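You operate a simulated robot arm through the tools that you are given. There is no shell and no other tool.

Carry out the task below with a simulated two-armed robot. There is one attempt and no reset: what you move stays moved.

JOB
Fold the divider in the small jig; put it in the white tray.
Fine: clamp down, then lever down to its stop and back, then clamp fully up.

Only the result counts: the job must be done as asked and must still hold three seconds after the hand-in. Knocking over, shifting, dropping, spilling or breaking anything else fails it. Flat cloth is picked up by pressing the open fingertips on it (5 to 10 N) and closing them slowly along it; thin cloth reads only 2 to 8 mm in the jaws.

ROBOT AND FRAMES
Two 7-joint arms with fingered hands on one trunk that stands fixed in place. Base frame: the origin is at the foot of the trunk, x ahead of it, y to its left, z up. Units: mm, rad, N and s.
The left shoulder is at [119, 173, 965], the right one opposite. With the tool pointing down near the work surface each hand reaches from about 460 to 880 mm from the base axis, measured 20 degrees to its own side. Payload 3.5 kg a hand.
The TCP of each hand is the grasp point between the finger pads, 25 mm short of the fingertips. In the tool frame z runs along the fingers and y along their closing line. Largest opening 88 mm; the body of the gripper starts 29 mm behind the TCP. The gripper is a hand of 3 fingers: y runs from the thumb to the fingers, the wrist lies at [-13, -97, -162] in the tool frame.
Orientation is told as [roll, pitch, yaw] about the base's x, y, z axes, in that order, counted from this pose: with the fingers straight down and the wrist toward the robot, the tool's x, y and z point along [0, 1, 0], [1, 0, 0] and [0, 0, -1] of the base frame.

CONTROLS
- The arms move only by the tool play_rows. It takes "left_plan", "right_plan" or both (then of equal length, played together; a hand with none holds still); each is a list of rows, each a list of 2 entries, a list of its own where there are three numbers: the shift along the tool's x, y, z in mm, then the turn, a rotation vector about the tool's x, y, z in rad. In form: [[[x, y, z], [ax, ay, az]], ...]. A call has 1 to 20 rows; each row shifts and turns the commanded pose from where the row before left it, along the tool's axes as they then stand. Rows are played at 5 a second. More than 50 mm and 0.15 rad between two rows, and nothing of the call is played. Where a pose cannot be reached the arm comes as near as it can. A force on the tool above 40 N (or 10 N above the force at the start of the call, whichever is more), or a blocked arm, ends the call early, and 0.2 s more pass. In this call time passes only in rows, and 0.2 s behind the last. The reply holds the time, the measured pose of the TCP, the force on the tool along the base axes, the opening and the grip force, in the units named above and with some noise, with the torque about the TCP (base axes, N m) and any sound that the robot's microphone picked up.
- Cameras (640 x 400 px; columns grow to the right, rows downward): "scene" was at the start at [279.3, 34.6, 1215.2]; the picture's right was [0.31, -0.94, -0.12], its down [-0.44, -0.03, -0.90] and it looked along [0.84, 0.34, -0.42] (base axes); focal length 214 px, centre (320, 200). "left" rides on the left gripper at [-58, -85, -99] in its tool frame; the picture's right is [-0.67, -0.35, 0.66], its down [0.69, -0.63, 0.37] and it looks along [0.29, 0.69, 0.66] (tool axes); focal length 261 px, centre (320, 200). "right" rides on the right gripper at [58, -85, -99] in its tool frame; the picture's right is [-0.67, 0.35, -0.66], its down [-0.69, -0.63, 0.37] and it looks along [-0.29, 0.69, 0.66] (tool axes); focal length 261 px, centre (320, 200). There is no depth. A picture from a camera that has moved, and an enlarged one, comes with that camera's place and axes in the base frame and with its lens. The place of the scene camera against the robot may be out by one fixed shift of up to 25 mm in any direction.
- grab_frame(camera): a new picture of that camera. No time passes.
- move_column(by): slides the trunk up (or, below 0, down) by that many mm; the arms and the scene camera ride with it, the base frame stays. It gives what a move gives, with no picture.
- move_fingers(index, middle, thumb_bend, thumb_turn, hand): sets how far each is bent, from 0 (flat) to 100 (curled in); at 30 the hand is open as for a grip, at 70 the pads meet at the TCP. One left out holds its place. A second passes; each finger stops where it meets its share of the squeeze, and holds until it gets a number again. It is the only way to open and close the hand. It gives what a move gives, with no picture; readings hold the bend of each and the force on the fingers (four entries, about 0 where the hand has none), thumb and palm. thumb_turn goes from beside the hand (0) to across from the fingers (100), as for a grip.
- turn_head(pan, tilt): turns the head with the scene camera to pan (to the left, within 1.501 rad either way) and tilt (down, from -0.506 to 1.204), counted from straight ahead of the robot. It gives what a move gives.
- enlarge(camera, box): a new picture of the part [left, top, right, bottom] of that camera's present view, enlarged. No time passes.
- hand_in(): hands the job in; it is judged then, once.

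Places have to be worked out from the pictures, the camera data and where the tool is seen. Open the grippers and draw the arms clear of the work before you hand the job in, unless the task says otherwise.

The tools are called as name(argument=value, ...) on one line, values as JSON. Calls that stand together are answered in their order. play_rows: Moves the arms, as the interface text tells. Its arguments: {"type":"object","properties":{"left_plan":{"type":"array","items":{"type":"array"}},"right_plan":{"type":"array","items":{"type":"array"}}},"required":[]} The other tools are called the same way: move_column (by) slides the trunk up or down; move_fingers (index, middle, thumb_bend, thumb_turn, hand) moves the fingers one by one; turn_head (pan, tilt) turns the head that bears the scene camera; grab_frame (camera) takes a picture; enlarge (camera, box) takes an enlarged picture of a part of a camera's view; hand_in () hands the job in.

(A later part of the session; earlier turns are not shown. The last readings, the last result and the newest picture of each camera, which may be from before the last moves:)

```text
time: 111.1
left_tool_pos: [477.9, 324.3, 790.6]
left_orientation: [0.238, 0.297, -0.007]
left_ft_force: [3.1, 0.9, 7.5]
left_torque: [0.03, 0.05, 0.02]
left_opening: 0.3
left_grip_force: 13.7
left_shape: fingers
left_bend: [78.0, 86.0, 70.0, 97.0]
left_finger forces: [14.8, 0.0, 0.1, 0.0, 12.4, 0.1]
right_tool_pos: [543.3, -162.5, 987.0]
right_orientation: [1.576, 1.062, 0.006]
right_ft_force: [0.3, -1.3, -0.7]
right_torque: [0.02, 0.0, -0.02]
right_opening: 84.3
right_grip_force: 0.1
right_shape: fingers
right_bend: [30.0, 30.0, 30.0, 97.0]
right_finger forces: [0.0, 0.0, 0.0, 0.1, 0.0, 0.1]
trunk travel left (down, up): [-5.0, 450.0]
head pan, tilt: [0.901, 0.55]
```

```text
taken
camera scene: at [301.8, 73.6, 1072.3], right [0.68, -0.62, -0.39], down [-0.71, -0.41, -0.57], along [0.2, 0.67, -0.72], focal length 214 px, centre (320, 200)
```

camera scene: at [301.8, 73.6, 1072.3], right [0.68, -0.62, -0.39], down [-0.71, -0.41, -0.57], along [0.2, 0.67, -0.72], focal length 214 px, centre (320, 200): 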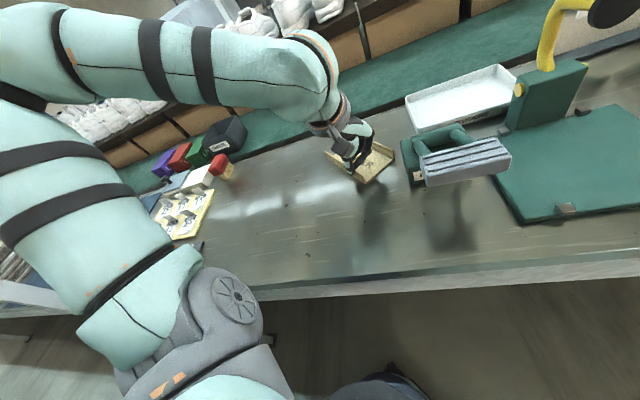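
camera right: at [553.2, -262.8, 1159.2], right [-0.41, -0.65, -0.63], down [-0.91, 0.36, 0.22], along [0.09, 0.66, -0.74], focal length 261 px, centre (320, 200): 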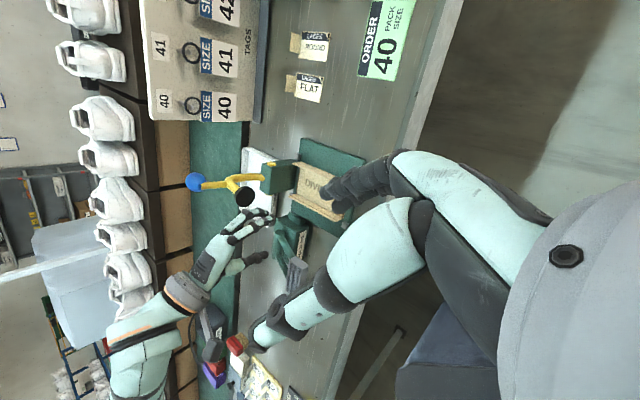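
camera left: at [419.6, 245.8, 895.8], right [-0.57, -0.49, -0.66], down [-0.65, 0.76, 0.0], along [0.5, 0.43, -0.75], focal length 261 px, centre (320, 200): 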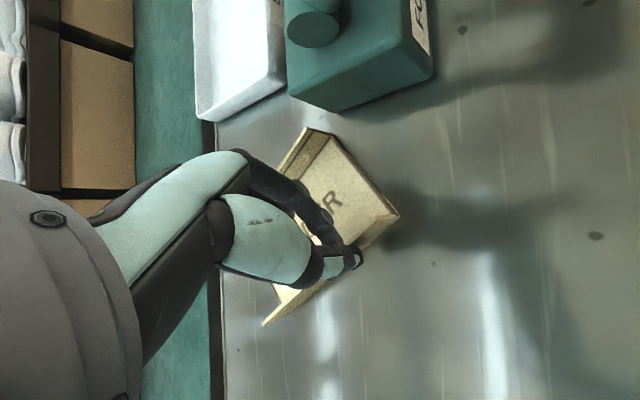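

The divider touches the table (7 N). I open slightly to release it flat.

move_fingers(hand="left", index=72, middle=72, thumb_bend=66)

move_fingers(hand="left", index=62, middle=62, thumb_bend=58)

enlarge(camera="left", box=[200, 100, 440, 340])

enlarge(camera="scene", box=[280, 80, 440, 220])

```text
time: 112.1
left_tool_pos: [477.3, 325.4, 790.9]
left_orientation: [0.238, 0.298, -0.007]
left_ft_force: [2.0, -0.8, 7.7]
left_torque: [0.04, 0.05, 0.0]
left_opening: 0.6
left_grip_force: 5.2
left_shape: fingers
left_bend: [72.0, 74.0, 65.0, 97.0]
left_finger forces: [0.2, 8.6, 0.0, 0.0, 0.9, 0.0]
right_tool_pos: [540.6, -162.9, 988.5]
right_orientation: [1.575, 1.06, 0.005]
right_ft_force: [0.9, -0.2, -0.2]
right_torque: [0.0, 0.02, 0.01]
right_opening: 84.5
right_grip_force: 0.1
right_shape: fingers
right_bend: [30.0, 30.0, 30.0, 97.0]
right_finger forces: [0.0, 0.1, 0.1, 0.0, 0.1, 0.0]
trunk travel left (down, up): [-5.0, 450.0]
head pan, tilt: [0.901, 0.55]
```

```text
time: 113.1
left_tool_pos: [476.7, 325.2, 790.6]
left_orientation: [0.239, 0.297, -0.007]
left_ft_force: [-1.2, -0.5, 11.1]
left_torque: [0.08, 0.1, 0.03]
left_opening: 20.1
left_grip_force: 4.9
left_shape: fingers
left_bend: [62.0, 76.0, 57.0, 97.0]
left_finger forces: [0.0, 10.1, 0.0, 0.0, 0.1, 0.1]
right_tool_pos: [542.2, -163.4, 987.3]
right_orientation: [1.576, 1.06, 0.007]
right_ft_force: [0.2, -0.8, 0.3]
right_torque: [-0.02, 0.01, 0.04]
right_opening: 84.8
right_grip_force: 0.0
right_shape: fingers
right_bend: [30.0, 30.0, 30.0, 97.0]
right_finger forces: [0.0, 0.0, 0.0, 0.0, 0.0, 0.0]
trunk travel left (down, up): [-5.0, 450.0]
head pan, tilt: [0.901, 0.55]
```

```text
1.67 times, centred on (320, 220) of left
camera zoom: at [419.1, 245.4, 895.8], right [-0.57, -0.49, -0.66], down [-0.65, 0.76, 0.0], along [0.5, 0.43, -0.75], focal length 434 px, centre (320, 167)
```

zoom: 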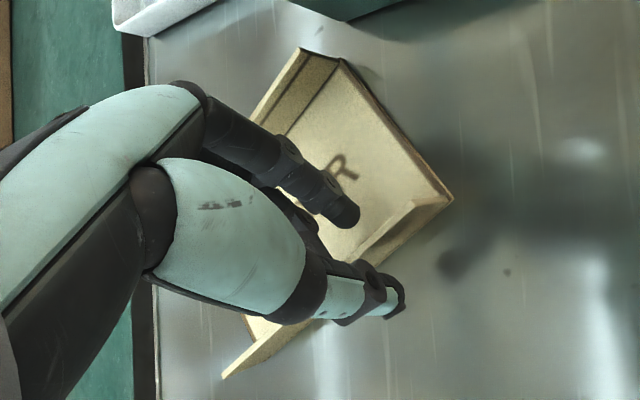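

```text
2.86 times, centred on (360, 150) of scene
camera zoom: at [301.0, 73.2, 1072.5], right [0.68, -0.62, -0.39], down [-0.71, -0.41, -0.57], along [0.2, 0.67, -0.72], focal length 613 px, centre (206, 343)
```

zoom: 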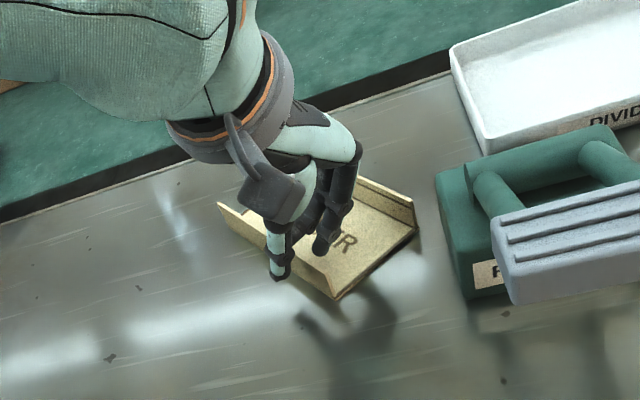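

The middle finger is pressing the floor. I raise the hand straight up and clear, then level it and look at the released divider.

play_rows(left_plan=[[[1.2, -1.5, -4.6], [0, 0, 0]], [[2.4, -3, -9.3], [0, 0, 0]], [[3.5, -4.4, -13.9], [0, 0, 0]], [[4.7, -5.9, -18.5], [0, 0, 0]]])

move_fingers(hand="left", index=42, middle=42, thumb_bend=42)

play_rows(left_plan=[[[0, 0, -10], [-0.1, -0.08, 0]], [[0, 0, -10], [-0.1, -0.08, 0]], [[0, 0, -10], [-0.1, -0.08, 0]]])

grab_frame(camera="left")

enlarge(camera="scene", box=[280, 80, 440, 220])

```text
time: 114.1
left_tool_pos: [476.3, 326.8, 839.7]
left_orientation: [0.237, 0.299, -0.008]
left_ft_force: [0.3, 0.3, 0.2]
left_torque: [0.0, 0.0, 0.0]
left_opening: 20.1
left_grip_force: 0.1
left_shape: fingers
left_bend: [62.0, 62.0, 57.0, 97.0]
left_finger forces: [0.0, 0.0, 0.0, 0.0, 0.1, 0.0]
right_tool_pos: [542.7, -162.3, 987.4]
right_orientation: [1.576, 1.06, 0.006]
right_ft_force: [-0.7, -0.2, 0.1]
right_torque: [-0.01, -0.03, -0.01]
right_opening: 84.4
right_grip_force: 0.0
right_shape: fingers
right_bend: [30.0, 30.0, 30.0, 97.0]
right_finger forces: [0.1, 0.1, 0.1, 0.0, 0.0, 0.0]
trunk travel left (down, up): [-5.0, 450.0]
head pan, tilt: [0.901, 0.55]
```

```text
time: 115.1
left_tool_pos: [478.2, 326.6, 839.1]
left_orientation: [0.238, 0.297, -0.007]
left_ft_force: [0.6, 0.2, -0.2]
left_torque: [0.01, -0.02, 0.03]
left_opening: 58.7
left_grip_force: 0.0
left_shape: fingers
left_bend: [42.0, 42.0, 42.0, 97.0]
left_finger forces: [0.1, 0.1, 0.0, 0.1, 0.1, 0.0]
right_tool_pos: [543.1, -163.1, 987.1]
right_orientation: [1.574, 1.058, 0.004]
right_ft_force: [-1.3, 0.0, -0.3]
right_torque: [-0.02, -0.01, -0.02]
right_opening: 84.8
right_grip_force: 0.1
right_shape: fingers
right_bend: [30.0, 30.0, 30.0, 97.0]
right_finger forces: [0.0, 0.0, 0.0, 0.0, 0.1, 0.1]
trunk travel left (down, up): [-5.0, 450.0]
head pan, tilt: [0.901, 0.55]
```

```text
time: 115.9
left_tool_pos: [483.9, 322.1, 870.7]
left_orientation: [-0.007, 0.0, -0.042]
left_ft_force: [0.4, -0.2, -0.2]
left_torque: [-0.01, 0.02, 0.04]
left_opening: 58.7
left_grip_force: 0.1
left_shape: fingers
left_bend: [42.0, 42.0, 42.0, 97.0]
left_finger forces: [0.0, 0.1, 0.0, 0.1, 0.0, 0.0]
right_tool_pos: [543.0, -163.6, 988.2]
right_orientation: [1.573, 1.061, 0.003]
right_ft_force: [-0.9, 0.7, 0.0]
right_torque: [-0.03, 0.02, 0.02]
right_opening: 84.5
right_grip_force: 0.2
right_shape: fingers
right_bend: [30.0, 30.0, 30.0, 97.0]
right_finger forces: [0.1, 0.0, 0.0, 0.1, 0.0, 0.1]
trunk travel left (down, up): [-5.0, 450.0]
head pan, tilt: [0.901, 0.55]
```

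```text
taken
camera left: at [396.4, 267.9, 970.2], right [-0.38, -0.66, -0.65], down [-0.6, 0.71, -0.37], along [0.71, 0.25, -0.66], focal length 261 px, centre (320, 200)
```

left: 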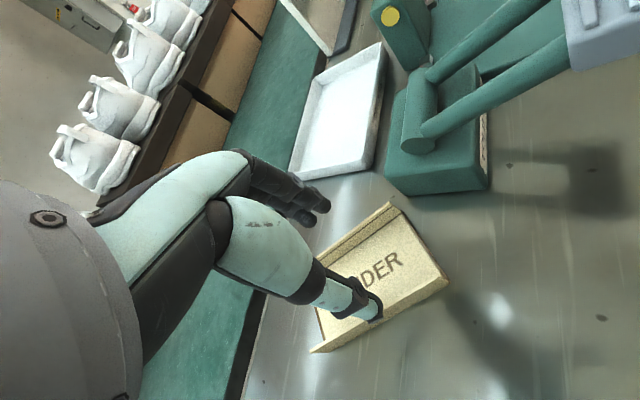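

```text
2.86 times, centred on (360, 150) of scene
camera zoom: at [301.7, 74.1, 1072.3], right [0.68, -0.62, -0.39], down [-0.71, -0.41, -0.57], along [0.2, 0.67, -0.72], focal length 613 px, centre (206, 343)
```

zoom: 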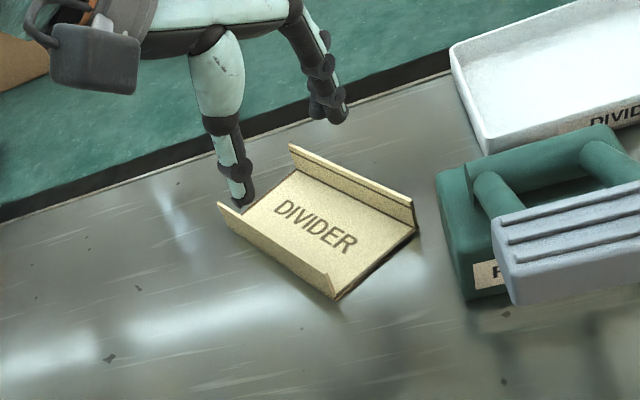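

The divider lies flat on the table, folds intact. I measure it from the hand camera.

enlarge(camera="left", box=[300, 190, 460, 360])

```text
2.35 times, centred on (380, 275) of left
camera zoom: at [396.4, 267.9, 970.2], right [-0.38, -0.66, -0.65], down [-0.6, 0.71, -0.37], along [0.71, 0.25, -0.66], focal length 613 px, centre (179, 24)
```

zoom: 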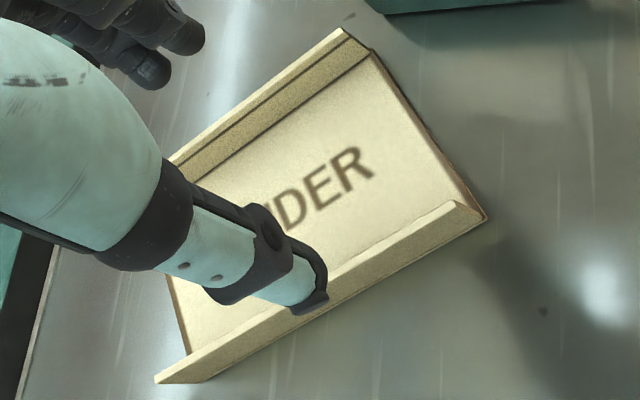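

The near wall runs from (463,297) to (483,427). I align yaw to −0.15 and move over a point 30 mm behind the middle of that wall.

play_rows(left_plan=[[[0, 0, 0], [0, 0.007, 0.11]], [[34, -8.3, 0], [0, 0, 0]], [[34, -8.3, 0], [0, 0, 0]], [[0, 0, 20], [0, 0, 0]]])

enlarge(camera="left", box=[280, 130, 480, 330])

enlarge(camera="scene", box=[280, 80, 440, 220])

```text
time: 116.9
left_tool_pos: [477.0, 391.9, 848.0]
left_orientation: [-0.003, 0.001, -0.152]
left_ft_force: [-0.2, 0.0, -0.7]
left_torque: [0.0, -0.01, 0.01]
left_opening: 58.6
left_grip_force: 0.0
left_shape: fingers
left_bend: [42.0, 42.0, 42.0, 97.0]
left_finger forces: [0.1, 0.0, 0.0, 0.0, 0.1, 0.0]
right_tool_pos: [544.4, -162.5, 987.6]
right_orientation: [1.576, 1.061, 0.005]
right_ft_force: [-0.2, 0.0, -0.5]
right_torque: [0.02, 0.01, -0.02]
right_opening: 84.4
right_grip_force: 0.0
right_shape: fingers
right_bend: [30.0, 30.0, 30.0, 97.0]
right_finger forces: [0.1, 0.0, 0.0, 0.0, 0.0, 0.0]
trunk travel left (down, up): [-5.0, 450.0]
head pan, tilt: [0.901, 0.55]
```

```text
2.00 times, centred on (380, 230) of left
camera zoom: at [385.1, 347.1, 948.7], right [-0.45, -0.61, -0.65], down [-0.52, 0.77, -0.37], along [0.73, 0.18, -0.66], focal length 521 px, centre (200, 140)
```

zoom: 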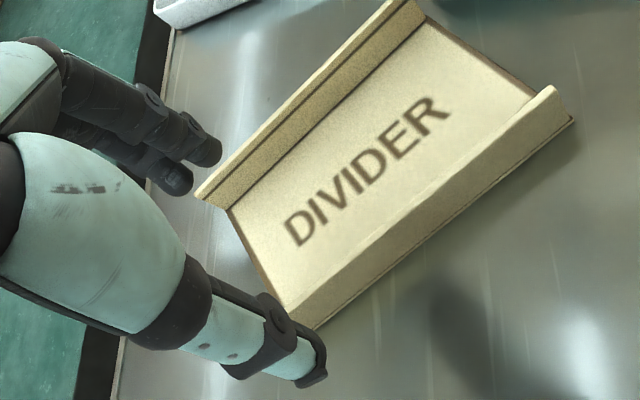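

```text
2.86 times, centred on (360, 150) of scene
camera zoom: at [302.5, 73.8, 1071.9], right [0.68, -0.62, -0.39], down [-0.71, -0.41, -0.57], along [0.19, 0.67, -0.72], focal length 613 px, centre (206, 343)
```

zoom: 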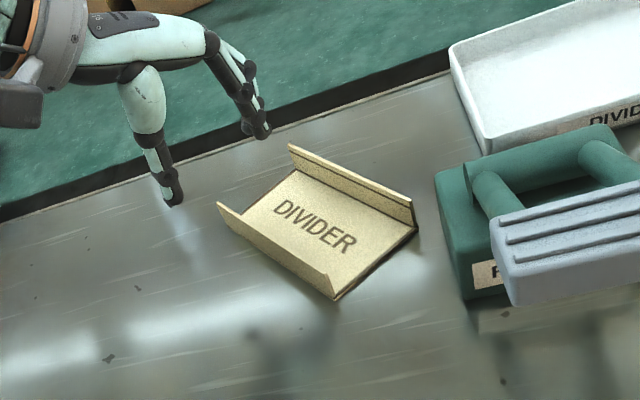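

Refined: wall from (463,296) to about (480,413). I shift 11 mm along it and descend to grip height.

play_rows(left_plan=[[[-11, -0.5, 10], [0, 0, -0.014]], [[0, 0, 18], [0, 0, 0]], [[0, 0, 15], [0, 0, 0]], [[0, 0, 12], [0, 0, 0]], [[0, 0, 7], [0, 0, 0]]])

enlarge(camera="left", box=[260, 100, 480, 320])

enlarge(camera="scene", box=[280, 80, 440, 220])

```text
time: 118.1
left_tool_pos: [475.5, 380.0, 785.7]
left_orientation: [-0.003, 0.0, -0.138]
left_ft_force: [0.3, 0.8, -0.5]
left_torque: [-0.02, 0.02, -0.01]
left_opening: 58.8
left_grip_force: 0.0
left_shape: fingers
left_bend: [42.0, 42.0, 42.0, 97.0]
left_finger forces: [0.0, 0.1, 0.0, 0.0, 0.0, 0.0]
right_tool_pos: [543.6, -162.4, 986.9]
right_orientation: [1.573, 1.061, 0.005]
right_ft_force: [-0.6, -0.9, 0.6]
right_torque: [-0.01, 0.01, 0.01]
right_opening: 84.5
right_grip_force: 0.0
right_shape: fingers
right_bend: [30.0, 30.0, 30.0, 97.0]
right_finger forces: [0.0, 0.0, 0.0, 0.1, 0.1, 0.1]
trunk travel left (down, up): [-5.0, 450.0]
head pan, tilt: [0.901, 0.55]
```

```text
1.82 times, centred on (370, 210) of left
camera zoom: at [383.9, 333.9, 886.9], right [-0.44, -0.62, -0.65], down [-0.53, 0.76, -0.37], along [0.73, 0.19, -0.66], focal length 474 px, centre (229, 182)
```

zoom: 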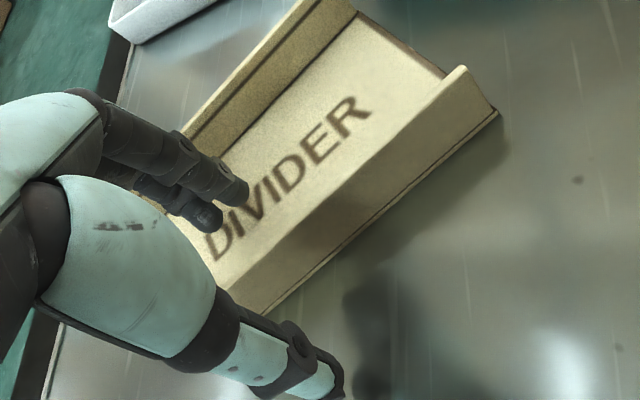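

```text
2.86 times, centred on (360, 150) of scene
camera zoom: at [302.2, 73.9, 1072.1], right [0.68, -0.62, -0.39], down [-0.71, -0.41, -0.57], along [0.19, 0.67, -0.72], focal length 613 px, centre (206, 343)
```

zoom: 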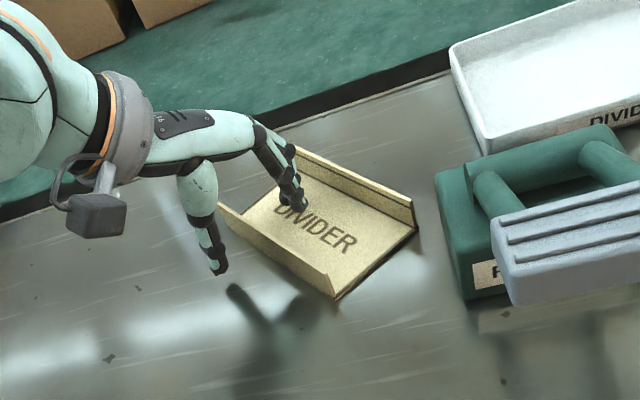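

Good straddle near the back part of the wall. I close on it.

play_rows(left_plan=[[[0, 0, 2], [0, 0, 0]]])

move_fingers(hand="left", index=64, middle=64, thumb_bend=66)

move_fingers(hand="left", index=72, middle=72, thumb_bend=71)

enlarge(camera="left", box=[260, 100, 480, 320])

enlarge(camera="scene", box=[280, 80, 440, 220])

```text
time: 118.5
left_tool_pos: [476.7, 379.4, 784.7]
left_orientation: [-0.001, 0.002, -0.137]
left_ft_force: [-0.9, -0.1, -0.2]
left_torque: [-0.04, -0.01, -0.03]
left_opening: 58.9
left_grip_force: 0.1
left_shape: fingers
left_bend: [42.0, 42.0, 42.0, 97.0]
left_finger forces: [0.0, 0.0, 0.0, 0.0, 0.0, 0.0]
right_tool_pos: [542.7, -162.3, 986.2]
right_orientation: [1.574, 1.06, 0.006]
right_ft_force: [-0.6, -0.2, 0.7]
right_torque: [0.01, -0.04, -0.01]
right_opening: 84.3
right_grip_force: 0.1
right_shape: fingers
right_bend: [30.0, 30.0, 30.0, 97.0]
right_finger forces: [0.0, 0.0, 0.0, 0.0, 0.0, 0.1]
trunk travel left (down, up): [-5.0, 450.0]
head pan, tilt: [0.901, 0.55]
```

```text
time: 119.5
left_tool_pos: [476.8, 379.4, 784.3]
left_orientation: [-0.002, -0.002, -0.137]
left_ft_force: [0.2, -0.3, -0.5]
left_torque: [0.0, 0.0, 0.0]
left_opening: 9.7
left_grip_force: 0.0
left_shape: fingers
left_bend: [64.0, 64.0, 66.0, 97.0]
left_finger forces: [0.1, 0.0, 0.0, 0.1, 0.0, 0.0]
right_tool_pos: [542.9, -162.2, 986.9]
right_orientation: [1.575, 1.062, 0.006]
right_ft_force: [-1.2, 0.4, -0.1]
right_torque: [0.02, -0.01, 0.0]
right_opening: 84.6
right_grip_force: 0.1
right_shape: fingers
right_bend: [30.0, 30.0, 30.0, 97.0]
right_finger forces: [0.0, 0.0, 0.0, 0.1, 0.0, 0.0]
trunk travel left (down, up): [-5.0, 450.0]
head pan, tilt: [0.901, 0.55]
```

```text
time: 120.5
left_tool_pos: [475.9, 379.8, 784.2]
left_orientation: [-0.002, 0.0, -0.139]
left_ft_force: [-0.4, -0.3, -0.6]
left_torque: [-0.01, 0.03, 0.03]
left_opening: 0.0
left_grip_force: 2.1
left_shape: fingers
left_bend: [71.0, 72.0, 69.0, 97.0]
left_finger forces: [2.1, 0.4, 0.1, 0.0, 2.4, 0.0]
right_tool_pos: [543.5, -163.1, 987.7]
right_orientation: [1.573, 1.059, 0.006]
right_ft_force: [0.2, 0.1, -0.3]
right_torque: [-0.01, -0.01, -0.02]
right_opening: 84.7
right_grip_force: 0.0
right_shape: fingers
right_bend: [30.0, 30.0, 30.0, 97.0]
right_finger forces: [0.0, 0.0, 0.1, 0.0, 0.0, 0.0]
trunk travel left (down, up): [-5.0, 450.0]
head pan, tilt: [0.901, 0.55]
```

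```text
1.82 times, centred on (370, 210) of left
camera zoom: at [384.3, 334.1, 884.9], right [-0.44, -0.62, -0.65], down [-0.53, 0.76, -0.37], along [0.73, 0.19, -0.66], focal length 474 px, centre (229, 182)
```

zoom: 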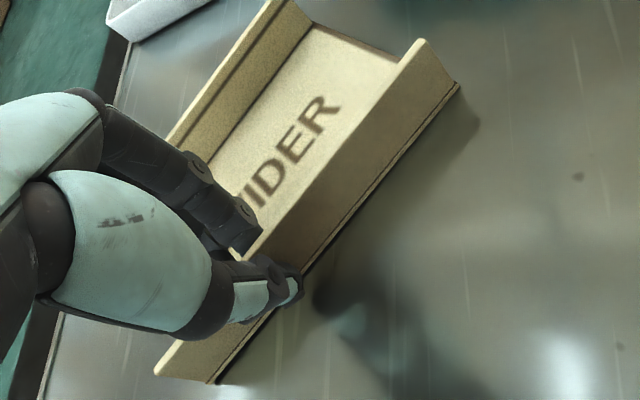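

```text
2.86 times, centred on (360, 150) of scene
camera zoom: at [302.2, 74.0, 1072.1], right [0.68, -0.62, -0.39], down [-0.71, -0.41, -0.57], along [0.19, 0.67, -0.72], focal length 613 px, centre (206, 343)
```

zoom: 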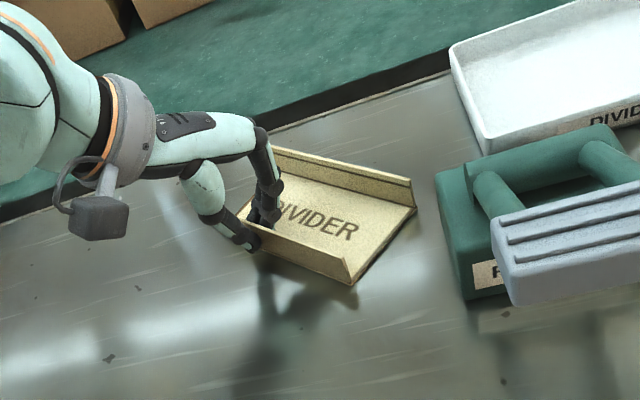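

Contact at 2 N with the divider turned slightly. I squeeze to about 10 N and lift a little.

move_fingers(hand="left", index=79, middle=78, thumb_bend=79)

play_rows(left_plan=[[[0, 0, -5], [0, 0, 0]], [[0, 0, -8], [0, 0, 0]], [[0, 0, -12], [0, 0, 0]], [[0, 0, -15], [0, 0, 0]]])

enlarge(camera="left", box=[240, 80, 480, 320])

enlarge(camera="scene", box=[280, 80, 440, 220])

```text
time: 121.5
left_tool_pos: [475.2, 380.0, 783.5]
left_orientation: [-0.001, -0.002, -0.139]
left_ft_force: [0.2, 0.6, 0.2]
left_torque: [0.0, 0.04, -0.01]
left_opening: 0.0
left_grip_force: 11.4
left_shape: fingers
left_bend: [77.0, 78.0, 71.0, 95.0]
left_finger forces: [10.0, 1.7, 0.0, 0.0, 11.7, 0.0]
right_tool_pos: [543.4, -162.5, 986.1]
right_orientation: [1.575, 1.062, 0.005]
right_ft_force: [-0.1, -0.1, 0.4]
right_torque: [-0.03, 0.02, 0.0]
right_opening: 84.7
right_grip_force: 0.0
right_shape: fingers
right_bend: [30.0, 30.0, 30.0, 97.0]
right_finger forces: [0.0, 0.1, 0.0, 0.0, 0.0, 0.0]
trunk travel left (down, up): [-5.0, 450.0]
head pan, tilt: [0.901, 0.55]
```

```text
time: 122.5
left_tool_pos: [475.0, 379.7, 823.7]
left_orientation: [0.001, 0.002, -0.137]
left_ft_force: [0.2, 0.1, 0.5]
left_torque: [-0.01, 0.03, -0.01]
left_opening: 0.0
left_grip_force: 12.1
left_shape: fingers
left_bend: [77.0, 78.0, 71.0, 95.0]
left_finger forces: [10.4, 1.5, 0.0, 0.0, 11.8, 0.1]
right_tool_pos: [543.1, -162.7, 988.2]
right_orientation: [1.575, 1.062, 0.007]
right_ft_force: [0.1, 0.4, 0.1]
right_torque: [-0.01, 0.01, 0.01]
right_opening: 84.5
right_grip_force: 0.0
right_shape: fingers
right_bend: [30.0, 30.0, 30.0, 97.0]
right_finger forces: [0.0, 0.1, 0.1, 0.0, 0.1, 0.0]
trunk travel left (down, up): [-5.0, 450.0]
head pan, tilt: [0.901, 0.55]
```

```text
1.67 times, centred on (360, 200) of left
camera zoom: at [382.5, 333.7, 925.0], right [-0.44, -0.62, -0.65], down [-0.53, 0.76, -0.37], along [0.73, 0.19, -0.66], focal length 434 px, centre (253, 200)
```

zoom: 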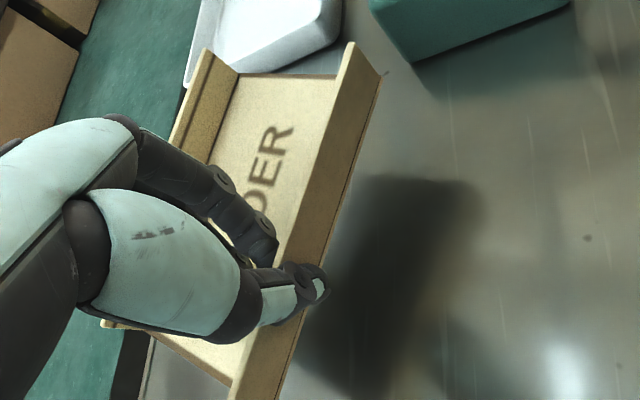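

```text
2.86 times, centred on (360, 150) of scene
camera zoom: at [302.0, 73.9, 1072.1], right [0.68, -0.62, -0.39], down [-0.71, -0.41, -0.57], along [0.2, 0.67, -0.72], focal length 613 px, centre (206, 343)
```

zoom: 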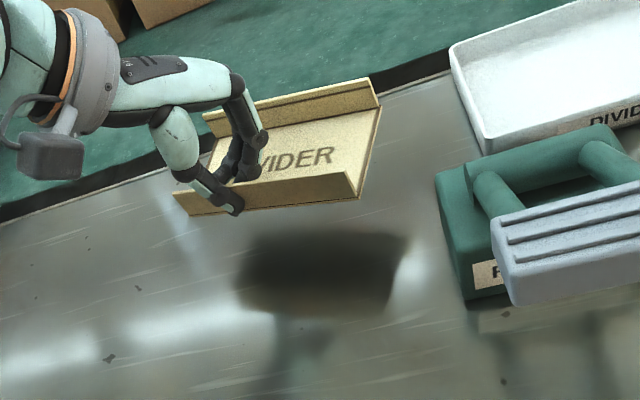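

Lifted with 11 N; the divider swung about 30° in the hand, which is actually favourable (place yaw only about +15°). I take a fuller view to measure its pose in the hand.

play_rows(left_plan=[[[0, 0, -30], [0, 0, 0]], [[0, 0, -30], [0, 0, 0]], [[0, 0, -30], [0, 0, 0]]])

enlarge(camera="left", box=[260, 90, 480, 360])

enlarge(camera="scene", box=[240, 40, 440, 200])

grab_frame(camera="right")

```text
time: 123.3
left_tool_pos: [473.6, 382.6, 914.5]
left_orientation: [0.001, 0.002, -0.138]
left_ft_force: [0.1, -0.1, 0.2]
left_torque: [-0.02, -0.02, -0.03]
left_opening: 0.0
left_grip_force: 12.2
left_shape: fingers
left_bend: [77.0, 78.0, 71.0, 94.0]
left_finger forces: [10.5, 1.0, 0.1, 0.0, 11.7, 0.0]
right_tool_pos: [543.2, -162.8, 986.6]
right_orientation: [1.576, 1.061, 0.006]
right_ft_force: [0.0, 0.5, 0.3]
right_torque: [0.04, -0.04, 0.02]
right_opening: 84.6
right_grip_force: 0.0
right_shape: fingers
right_bend: [30.0, 30.0, 30.0, 97.0]
right_finger forces: [0.1, 0.1, 0.1, 0.1, 0.0, 0.0]
trunk travel left (down, up): [-5.0, 450.0]
head pan, tilt: [0.901, 0.55]
```

```text
1.48 times, centred on (370, 225) of left
camera zoom: at [382.6, 335.2, 1013.5], right [-0.44, -0.62, -0.65], down [-0.53, 0.77, -0.37], along [0.73, 0.19, -0.66], focal length 386 px, centre (246, 163)
```

zoom: 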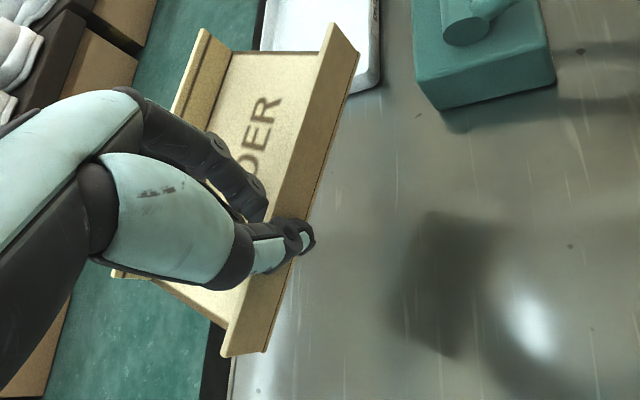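

```text
2.50 times, centred on (340, 120) of scene
camera zoom: at [301.9, 73.8, 1072.2], right [0.68, -0.62, -0.39], down [-0.71, -0.41, -0.57], along [0.2, 0.67, -0.72], focal length 536 px, centre (270, 400)
```

zoom: 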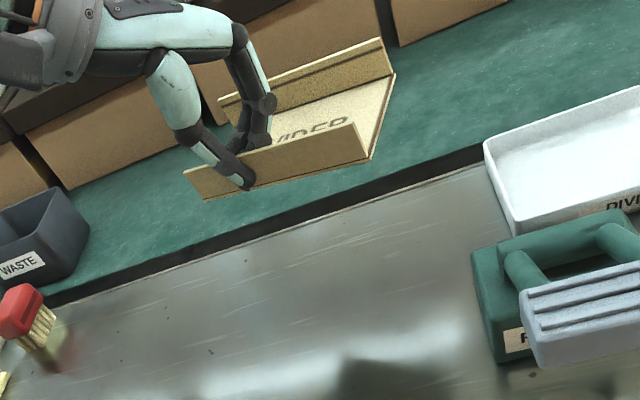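

```text
taken
camera right: at [552.2, -262.1, 1089.3], right [-0.41, -0.65, -0.63], down [-0.91, 0.36, 0.22], along [0.09, 0.66, -0.74], focal length 261 px, centre (320, 200)
```

right: 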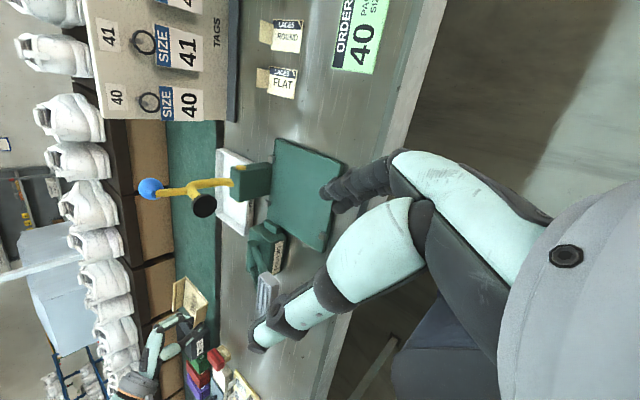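

Pose in the hand: long axis turned 31° from the tool x-axis, far side about 9° up. Target: yaw ≈ +0.25, pitch ≈ +0.2, TCP ≈ (680,255) over the tray. I turn and level first.

play_rows(left_plan=[[[0, 0, 0], [0, 0, -0.097]], [[0, 0, 0], [0, 0, -0.097]], [[0, 0, 0], [0, 0, -0.097]], [[0, 0, 0], [0, 0, -0.097]], [[0, 0, 0], [0.1, 0.015, 0]], [[0, 0, 0], [0.1, 0.015, 0]]])

turn_head(pan=0.5, tilt=0.3)

grab_frame(camera="scene")

grab_frame(camera="left")

```text
time: 124.7
left_tool_pos: [474.3, 381.1, 913.4]
left_orientation: [0.031, 0.204, 0.256]
left_ft_force: [0.3, 1.0, -0.4]
left_torque: [0.01, 0.05, 0.02]
left_opening: 0.0
left_grip_force: 11.8
left_shape: fingers
left_bend: [77.0, 78.0, 71.0, 94.0]
left_finger forces: [10.4, 1.0, 0.1, 0.1, 11.5, 0.1]
right_tool_pos: [542.7, -163.5, 986.8]
right_orientation: [1.575, 1.062, 0.005]
right_ft_force: [-0.8, 0.7, -0.3]
right_torque: [-0.02, 0.01, -0.03]
right_opening: 84.5
right_grip_force: 0.0
right_shape: fingers
right_bend: [30.0, 30.0, 30.0, 97.0]
right_finger forces: [0.1, 0.0, 0.0, 0.1, 0.1, 0.1]
trunk travel left (down, up): [-5.0, 450.0]
head pan, tilt: [0.901, 0.55]
```

```text
time: 125.6
left_tool_pos: [474.2, 380.3, 915.0]
left_orientation: [0.031, 0.201, 0.253]
left_ft_force: [-0.8, -1.0, -1.2]
left_torque: [-0.03, 0.01, 0.03]
left_opening: 0.1
left_grip_force: 11.9
left_shape: fingers
left_bend: [77.0, 78.0, 71.0, 94.0]
left_finger forces: [10.5, 0.9, 0.0, 0.0, 11.5, 0.0]
right_tool_pos: [543.4, -162.0, 986.9]
right_orientation: [1.574, 1.062, 0.005]
right_ft_force: [-0.5, 0.3, -0.7]
right_torque: [0.03, -0.03, 0.0]
right_opening: 84.8
right_grip_force: 0.1
right_shape: fingers
right_bend: [30.0, 30.0, 30.0, 97.0]
right_finger forces: [0.0, 0.0, 0.0, 0.0, 0.0, 0.0]
trunk travel left (down, up): [-5.0, 450.0]
head pan, tilt: [0.499, 0.3]
```

```text
taken
camera scene: at [336.4, 48.3, 1078.7], right [0.41, -0.88, -0.24], down [-0.7, -0.14, -0.69], along [0.58, 0.46, -0.68], focal length 214 px, centre (320, 200)
```

scene: 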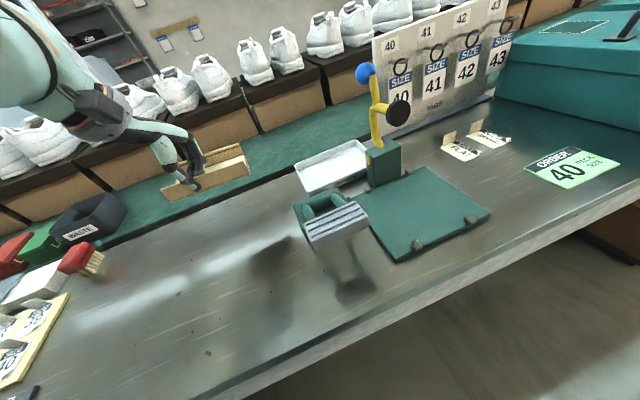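

```text
taken
camera left: at [428.5, 305.0, 1027.8], right [-0.3, -0.75, -0.59], down [-0.84, 0.5, -0.21], along [0.46, 0.43, -0.78], focal length 261 px, centre (320, 200)
```

left: 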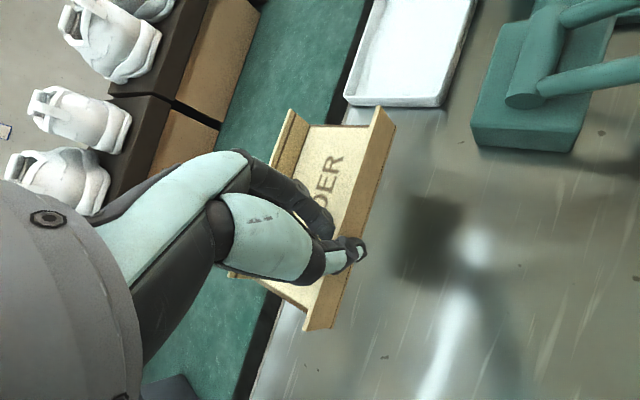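

Levelled and parallel to the tray. I carry it toward the tray at this height, stopping a bit short to check.

play_rows(left_plan=[[[-21.6, 20.6, -4.2], [0, 0, 0]], [[-21.6, 20.6, -4.2], [0, 0, 0]], [[-21.6, 20.6, -4.2], [0, 0, 0]], [[-21.6, 20.6, -4.2], [0, 0, 0]], [[-21.6, 20.6, -4.2], [0, 0, 0]], [[-21.6, 20.6, -4.2], [0, 0, 0]]])

enlarge(camera="scene", box=[220, 50, 440, 240])

grab_frame(camera="left")

enlarge(camera="right", box=[100, 120, 320, 320])

```text
time: 127.0
left_tool_pos: [631.4, 288.3, 907.8]
left_orientation: [0.029, 0.203, 0.255]
left_ft_force: [0.0, 0.4, -0.2]
left_torque: [0.02, 0.02, -0.04]
left_opening: 0.0
left_grip_force: 11.6
left_shape: fingers
left_bend: [77.0, 78.0, 71.0, 94.0]
left_finger forces: [10.7, 0.7, 0.0, 0.0, 11.5, 0.1]
right_tool_pos: [544.2, -163.2, 986.6]
right_orientation: [1.575, 1.063, 0.007]
right_ft_force: [-0.5, -0.4, -0.5]
right_torque: [-0.03, 0.01, 0.02]
right_opening: 84.4
right_grip_force: 0.0
right_shape: fingers
right_bend: [30.0, 30.0, 30.0, 97.0]
right_finger forces: [0.1, 0.1, 0.0, 0.0, 0.0, 0.0]
trunk travel left (down, up): [-5.0, 450.0]
head pan, tilt: [0.499, 0.3]
```

```text
2.11 times, centred on (330, 145) of scene
camera zoom: at [337.3, 48.2, 1078.3], right [0.41, -0.88, -0.24], down [-0.71, -0.14, -0.69], along [0.58, 0.46, -0.68], focal length 452 px, centre (299, 316)
```

zoom: 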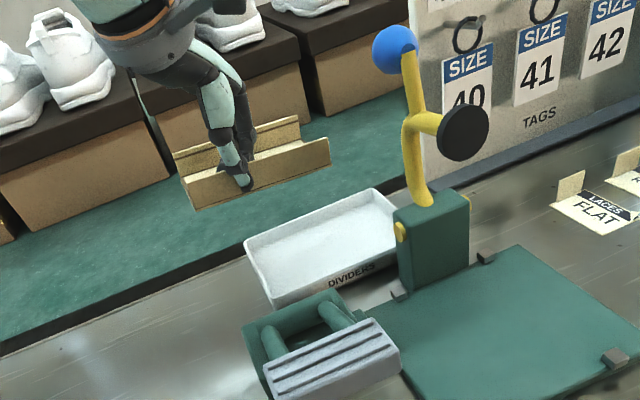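

```text
taken
camera left: at [585.3, 212.7, 1022.1], right [-0.3, -0.75, -0.59], down [-0.84, 0.5, -0.21], along [0.46, 0.43, -0.78], focal length 261 px, centre (320, 200)
```

left: 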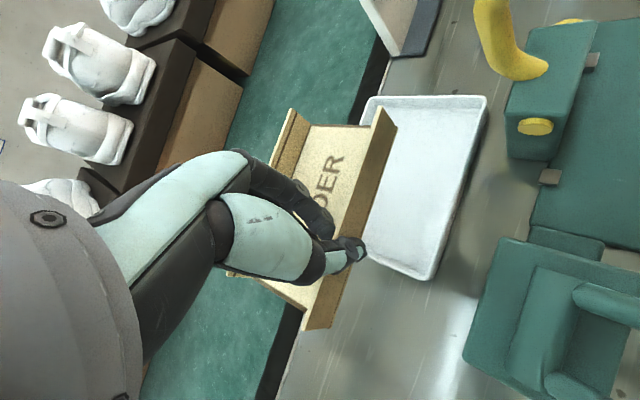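

```text
2.00 times, centred on (210, 220) of right
camera zoom: at [553.5, -261.9, 1088.3], right [-0.41, -0.65, -0.63], down [-0.91, 0.36, 0.22], along [0.09, 0.66, -0.74], focal length 521 px, centre (540, 160)
```

zoom: 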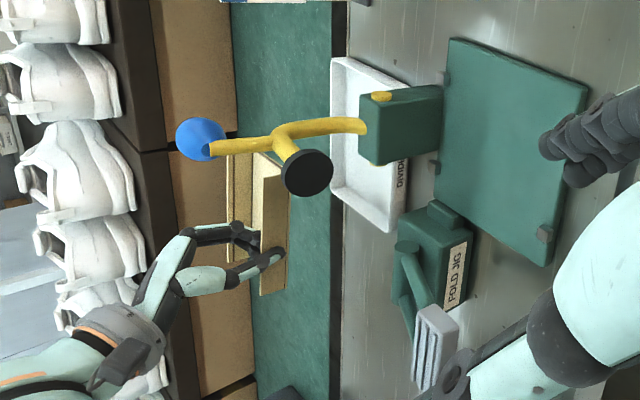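

The divider's wall is parallel to the tray; its centre is at (u,v)≈(95,123) versus the tray centre (104,65). I shift it over the tray.

play_rows(left_plan=[[[-14.5, 12.6, -2.5], [0, 0, 0]], [[-14.5, 12.6, -2.5], [0, 0, 0]], [[-14.5, 12.6, -2.5], [0, 0, 0]]])

grab_frame(camera="left")

enlarge(camera="scene", box=[220, 50, 440, 240])

enlarge(camera="right", box=[100, 120, 320, 320])

```text
time: 127.8
left_tool_pos: [669.1, 260.7, 909.5]
left_orientation: [0.029, 0.199, 0.258]
left_ft_force: [0.0, 0.1, -0.3]
left_torque: [0.0, 0.02, -0.01]
left_opening: 0.0
left_grip_force: 11.8
left_shape: fingers
left_bend: [77.0, 78.0, 71.0, 94.0]
left_finger forces: [10.8, 0.7, 0.0, 0.0, 11.5, 0.0]
left hand out of reach, approached as far as the arm can: row 3
right_tool_pos: [544.0, -162.6, 987.0]
right_orientation: [1.574, 1.062, 0.007]
right_ft_force: [0.4, -0.5, 0.1]
right_torque: [0.02, 0.01, -0.01]
right_opening: 84.4
right_grip_force: 0.1
right_shape: fingers
right_bend: [30.0, 30.0, 30.0, 97.0]
right_finger forces: [0.0, 0.1, 0.0, 0.1, 0.0, 0.0]
trunk travel left (down, up): [-5.0, 450.0]
head pan, tilt: [0.499, 0.3]
```

```text
taken
camera left: at [623.3, 184.8, 1023.4], right [-0.3, -0.75, -0.59], down [-0.84, 0.5, -0.21], along [0.46, 0.43, -0.78], focal length 261 px, centre (320, 200)
```

left: 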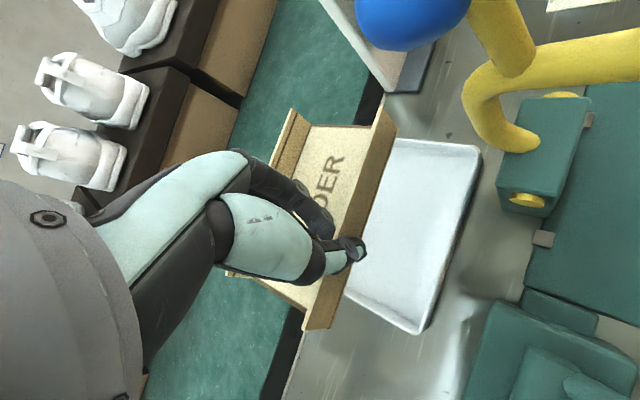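

```text
2.11 times, centred on (330, 145) of scene
camera zoom: at [336.4, 48.4, 1078.8], right [0.41, -0.88, -0.24], down [-0.7, -0.14, -0.7], along [0.58, 0.46, -0.68], focal length 452 px, centre (299, 316)
```

zoom: 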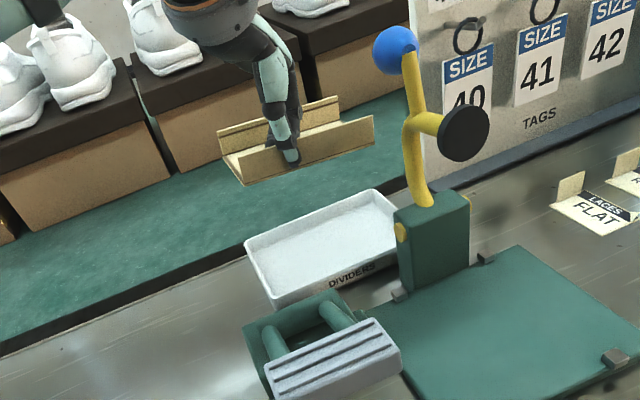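

```text
2.00 times, centred on (210, 220) of right
camera zoom: at [552.5, -261.7, 1089.1], right [-0.41, -0.65, -0.63], down [-0.91, 0.36, 0.22], along [0.09, 0.66, -0.74], focal length 521 px, centre (540, 160)
```

zoom: 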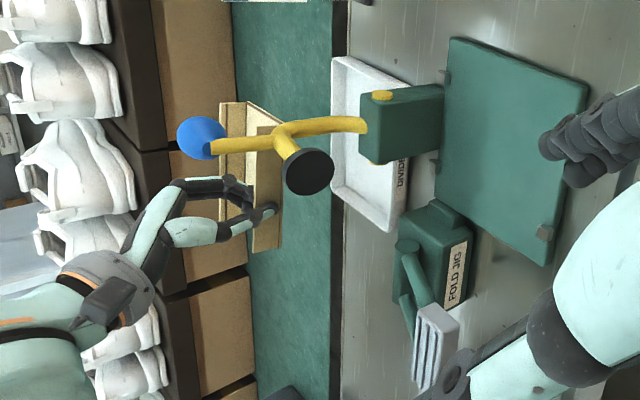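

Slightly short of the target (12 mm along the tray), which may ease lower down. I descend 60 mm and re-measure.

play_rows(left_plan=[[[-0.6, 4, 19.6], [0, 0, 0]], [[-0.6, 4, 19.6], [0, 0, 0]], [[-0.6, 4, 19.6], [0, 0, 0]]])

grab_frame(camera="left")

enlarge(camera="scene", box=[220, 50, 440, 240])

```text
time: 128.6
left_tool_pos: [670.9, 259.6, 849.5]
left_orientation: [0.029, 0.202, 0.254]
left_ft_force: [-0.5, 0.0, -0.4]
left_torque: [-0.02, 0.0, 0.01]
left_opening: 0.1
left_grip_force: 11.4
left_shape: fingers
left_bend: [77.0, 78.0, 71.0, 94.0]
left_finger forces: [10.7, 0.6, 0.0, 0.1, 11.4, 0.0]
right_tool_pos: [543.6, -164.2, 987.4]
right_orientation: [1.574, 1.06, 0.005]
right_ft_force: [0.4, 0.8, 0.1]
right_torque: [0.01, 0.03, -0.01]
right_opening: 84.5
right_grip_force: 0.1
right_shape: fingers
right_bend: [30.0, 30.0, 30.0, 97.0]
right_finger forces: [0.0, 0.1, 0.0, 0.0, 0.0, 0.0]
trunk travel left (down, up): [-5.0, 450.0]
head pan, tilt: [0.499, 0.3]
```

```text
taken
camera left: at [624.9, 184.2, 963.2], right [-0.3, -0.75, -0.59], down [-0.84, 0.5, -0.21], along [0.46, 0.43, -0.78], focal length 261 px, centre (320, 200)
```

left: 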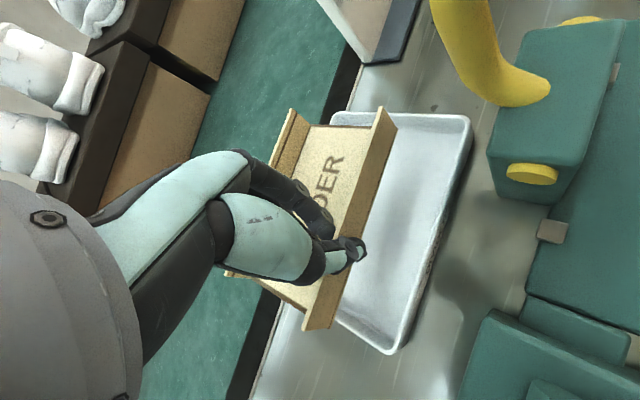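

```text
2.11 times, centred on (330, 145) of scene
camera zoom: at [336.7, 48.3, 1078.6], right [0.41, -0.88, -0.24], down [-0.7, -0.14, -0.69], along [0.58, 0.46, -0.68], focal length 452 px, centre (299, 316)
```

zoom: 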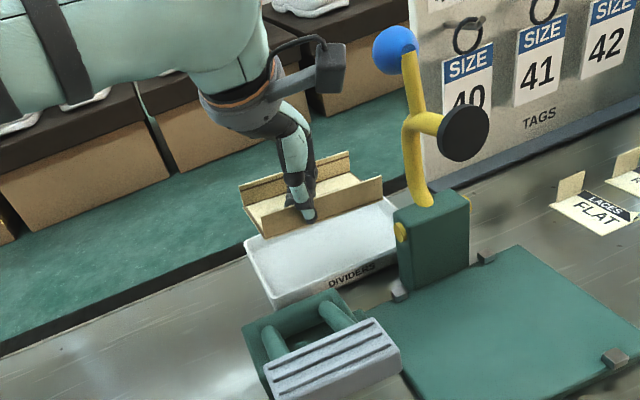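

Divider now spans v 12–135 and u 67–139 versus tray −21–150 and 45–162. I nudge it 9 mm along and 4 mm back, and descend to just above the rim.

play_rows(left_plan=[[[-3.2, 6, 9], [0, 0, 0]], [[-3.2, 6, 9], [0, 0, 0]], [[-0.3, 2, 9.8], [0, 0, 0]]])

grab_frame(camera="left")

enlarge(camera="scene", box=[220, 70, 420, 230])

enlarge(camera="right", box=[140, 140, 300, 280])

```text
time: 129.4
left_tool_pos: [680.6, 255.3, 819.9]
left_orientation: [0.03, 0.201, 0.252]
left_ft_force: [0.0, -0.3, -1.2]
left_torque: [-0.03, -0.01, 0.01]
left_opening: 0.0
left_grip_force: 11.7
left_shape: fingers
left_bend: [77.0, 78.0, 71.0, 94.0]
left_finger forces: [11.0, 0.7, 0.1, 0.0, 11.5, 0.0]
right_tool_pos: [544.4, -162.6, 987.8]
right_orientation: [1.574, 1.061, 0.004]
right_ft_force: [-0.7, -0.2, -0.2]
right_torque: [0.02, 0.02, 0.0]
right_opening: 84.4
right_grip_force: 0.0
right_shape: fingers
right_bend: [30.0, 30.0, 30.0, 97.0]
right_finger forces: [0.1, 0.0, 0.0, 0.0, 0.0, 0.1]
trunk travel left (down, up): [-5.0, 450.0]
head pan, tilt: [0.499, 0.3]
```

```text
taken
camera left: at [633.0, 180.1, 932.9], right [-0.3, -0.75, -0.59], down [-0.84, 0.5, -0.21], along [0.46, 0.43, -0.78], focal length 261 px, centre (320, 200)
```

left: 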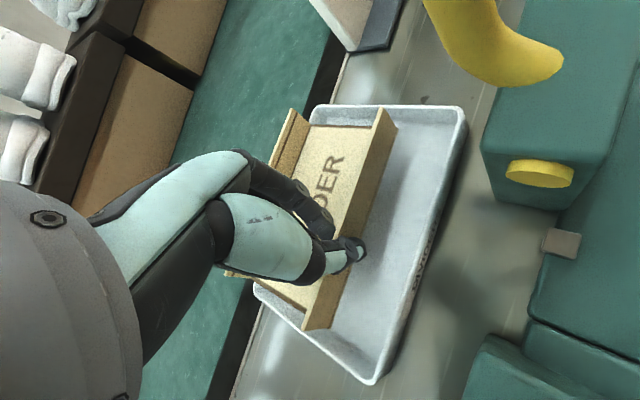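

```text
2.50 times, centred on (320, 150) of scene
camera zoom: at [336.5, 48.3, 1078.8], right [0.41, -0.88, -0.24], down [-0.7, -0.14, -0.7], along [0.58, 0.46, -0.68], focal length 536 px, centre (320, 325)
```

zoom: 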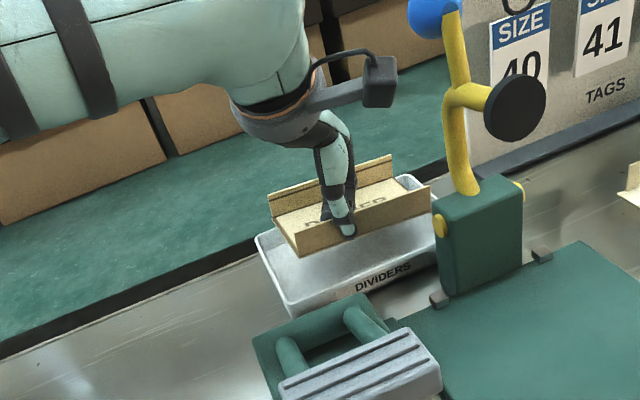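

```text
2.86 times, centred on (220, 210) of right
camera zoom: at [552.5, -261.9, 1089.1], right [-0.41, -0.65, -0.63], down [-0.91, 0.36, 0.22], along [0.09, 0.66, -0.74], focal length 745 px, centre (606, 171)
```

zoom: 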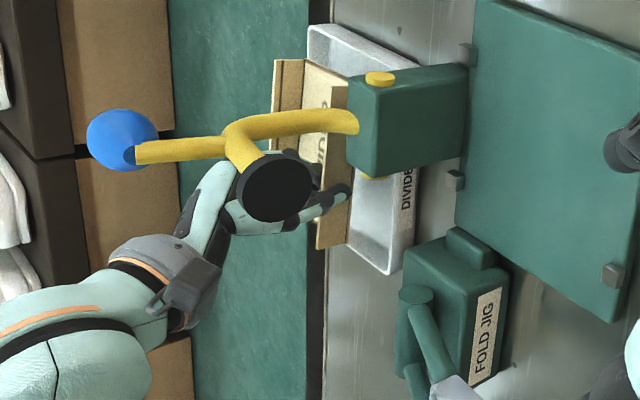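

Centred well: divider u 70–142, v 4–127. I lower it into the tray, slowly near the bottom.

play_rows(left_plan=[[[-0.3, 2, 9.8], [0, 0, 0]], [[-0.3, 2, 9.8], [0, 0, 0]], [[-0.2, 1.2, 5.9], [0, 0, 0]], [[-0.1, 0.8, 3.9], [0, 0, 0]]])

grab_frame(camera="left")

enlarge(camera="scene", box=[220, 70, 420, 230])

```text
time: 130.4
left_tool_pos: [679.6, 255.3, 789.7]
left_orientation: [0.03, 0.2, 0.255]
left_ft_force: [-0.6, 0.3, 0.0]
left_torque: [0.0, 0.03, -0.01]
left_opening: 0.4
left_grip_force: 11.5
left_shape: fingers
left_bend: [78.0, 78.0, 71.0, 94.0]
left_finger forces: [11.0, 0.8, 0.1, 0.1, 11.8, 0.0]
right_tool_pos: [543.2, -162.7, 987.5]
right_orientation: [1.574, 1.061, 0.005]
right_ft_force: [0.9, -0.6, -0.2]
right_torque: [0.0, 0.04, 0.02]
right_opening: 84.6
right_grip_force: 0.0
right_shape: fingers
right_bend: [30.0, 30.0, 30.0, 97.0]
right_finger forces: [0.0, 0.0, 0.1, 0.1, 0.2, 0.0]
trunk travel left (down, up): [-5.0, 450.0]
head pan, tilt: [0.499, 0.3]
```

```text
taken
camera left: at [632.3, 179.9, 902.7], right [-0.3, -0.75, -0.59], down [-0.84, 0.5, -0.21], along [0.46, 0.43, -0.78], focal length 261 px, centre (320, 200)
```

left: 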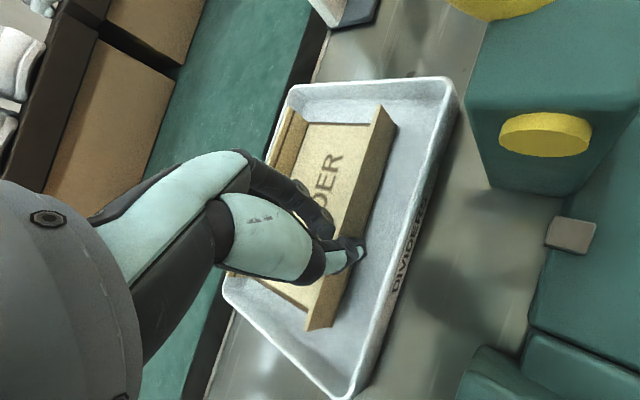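

```text
2.50 times, centred on (320, 150) of scene
camera zoom: at [336.4, 48.3, 1078.8], right [0.41, -0.88, -0.24], down [-0.7, -0.14, -0.7], along [0.58, 0.46, -0.68], focal length 536 px, centre (320, 325)
```

zoom: 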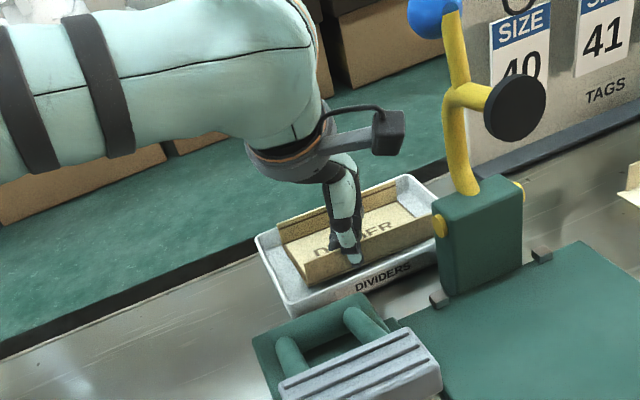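

It is inside the tray. I lower the last few millimetres until contact.

play_rows(left_plan=[[[-0.1, 0.6, 2.9], [0, 0, 0]], [[-0.1, 0.6, 2.9], [0, 0, 0]]])

```text
time: 131.0
left_tool_pos: [678.5, 255.8, 783.4]
left_orientation: [0.029, 0.201, 0.253]
left_ft_force: [0.3, 0.3, 0.4]
left_torque: [0.0, 0.03, 0.0]
left_opening: 0.0
left_grip_force: 11.1
left_shape: fingers
left_bend: [78.0, 78.0, 71.0, 94.0]
left_finger forces: [10.8, 0.5, 0.0, 0.1, 11.2, 0.1]
right_tool_pos: [543.7, -162.4, 987.0]
right_orientation: [1.575, 1.062, 0.006]
right_ft_force: [0.4, -0.1, -0.3]
right_torque: [0.0, 0.0, -0.03]
right_opening: 84.4
right_grip_force: 0.0
right_shape: fingers
right_bend: [30.0, 30.0, 30.0, 97.0]
right_finger forces: [0.0, 0.1, 0.0, 0.0, 0.1, 0.0]
trunk travel left (down, up): [-5.0, 450.0]
head pan, tilt: [0.499, 0.3]
```

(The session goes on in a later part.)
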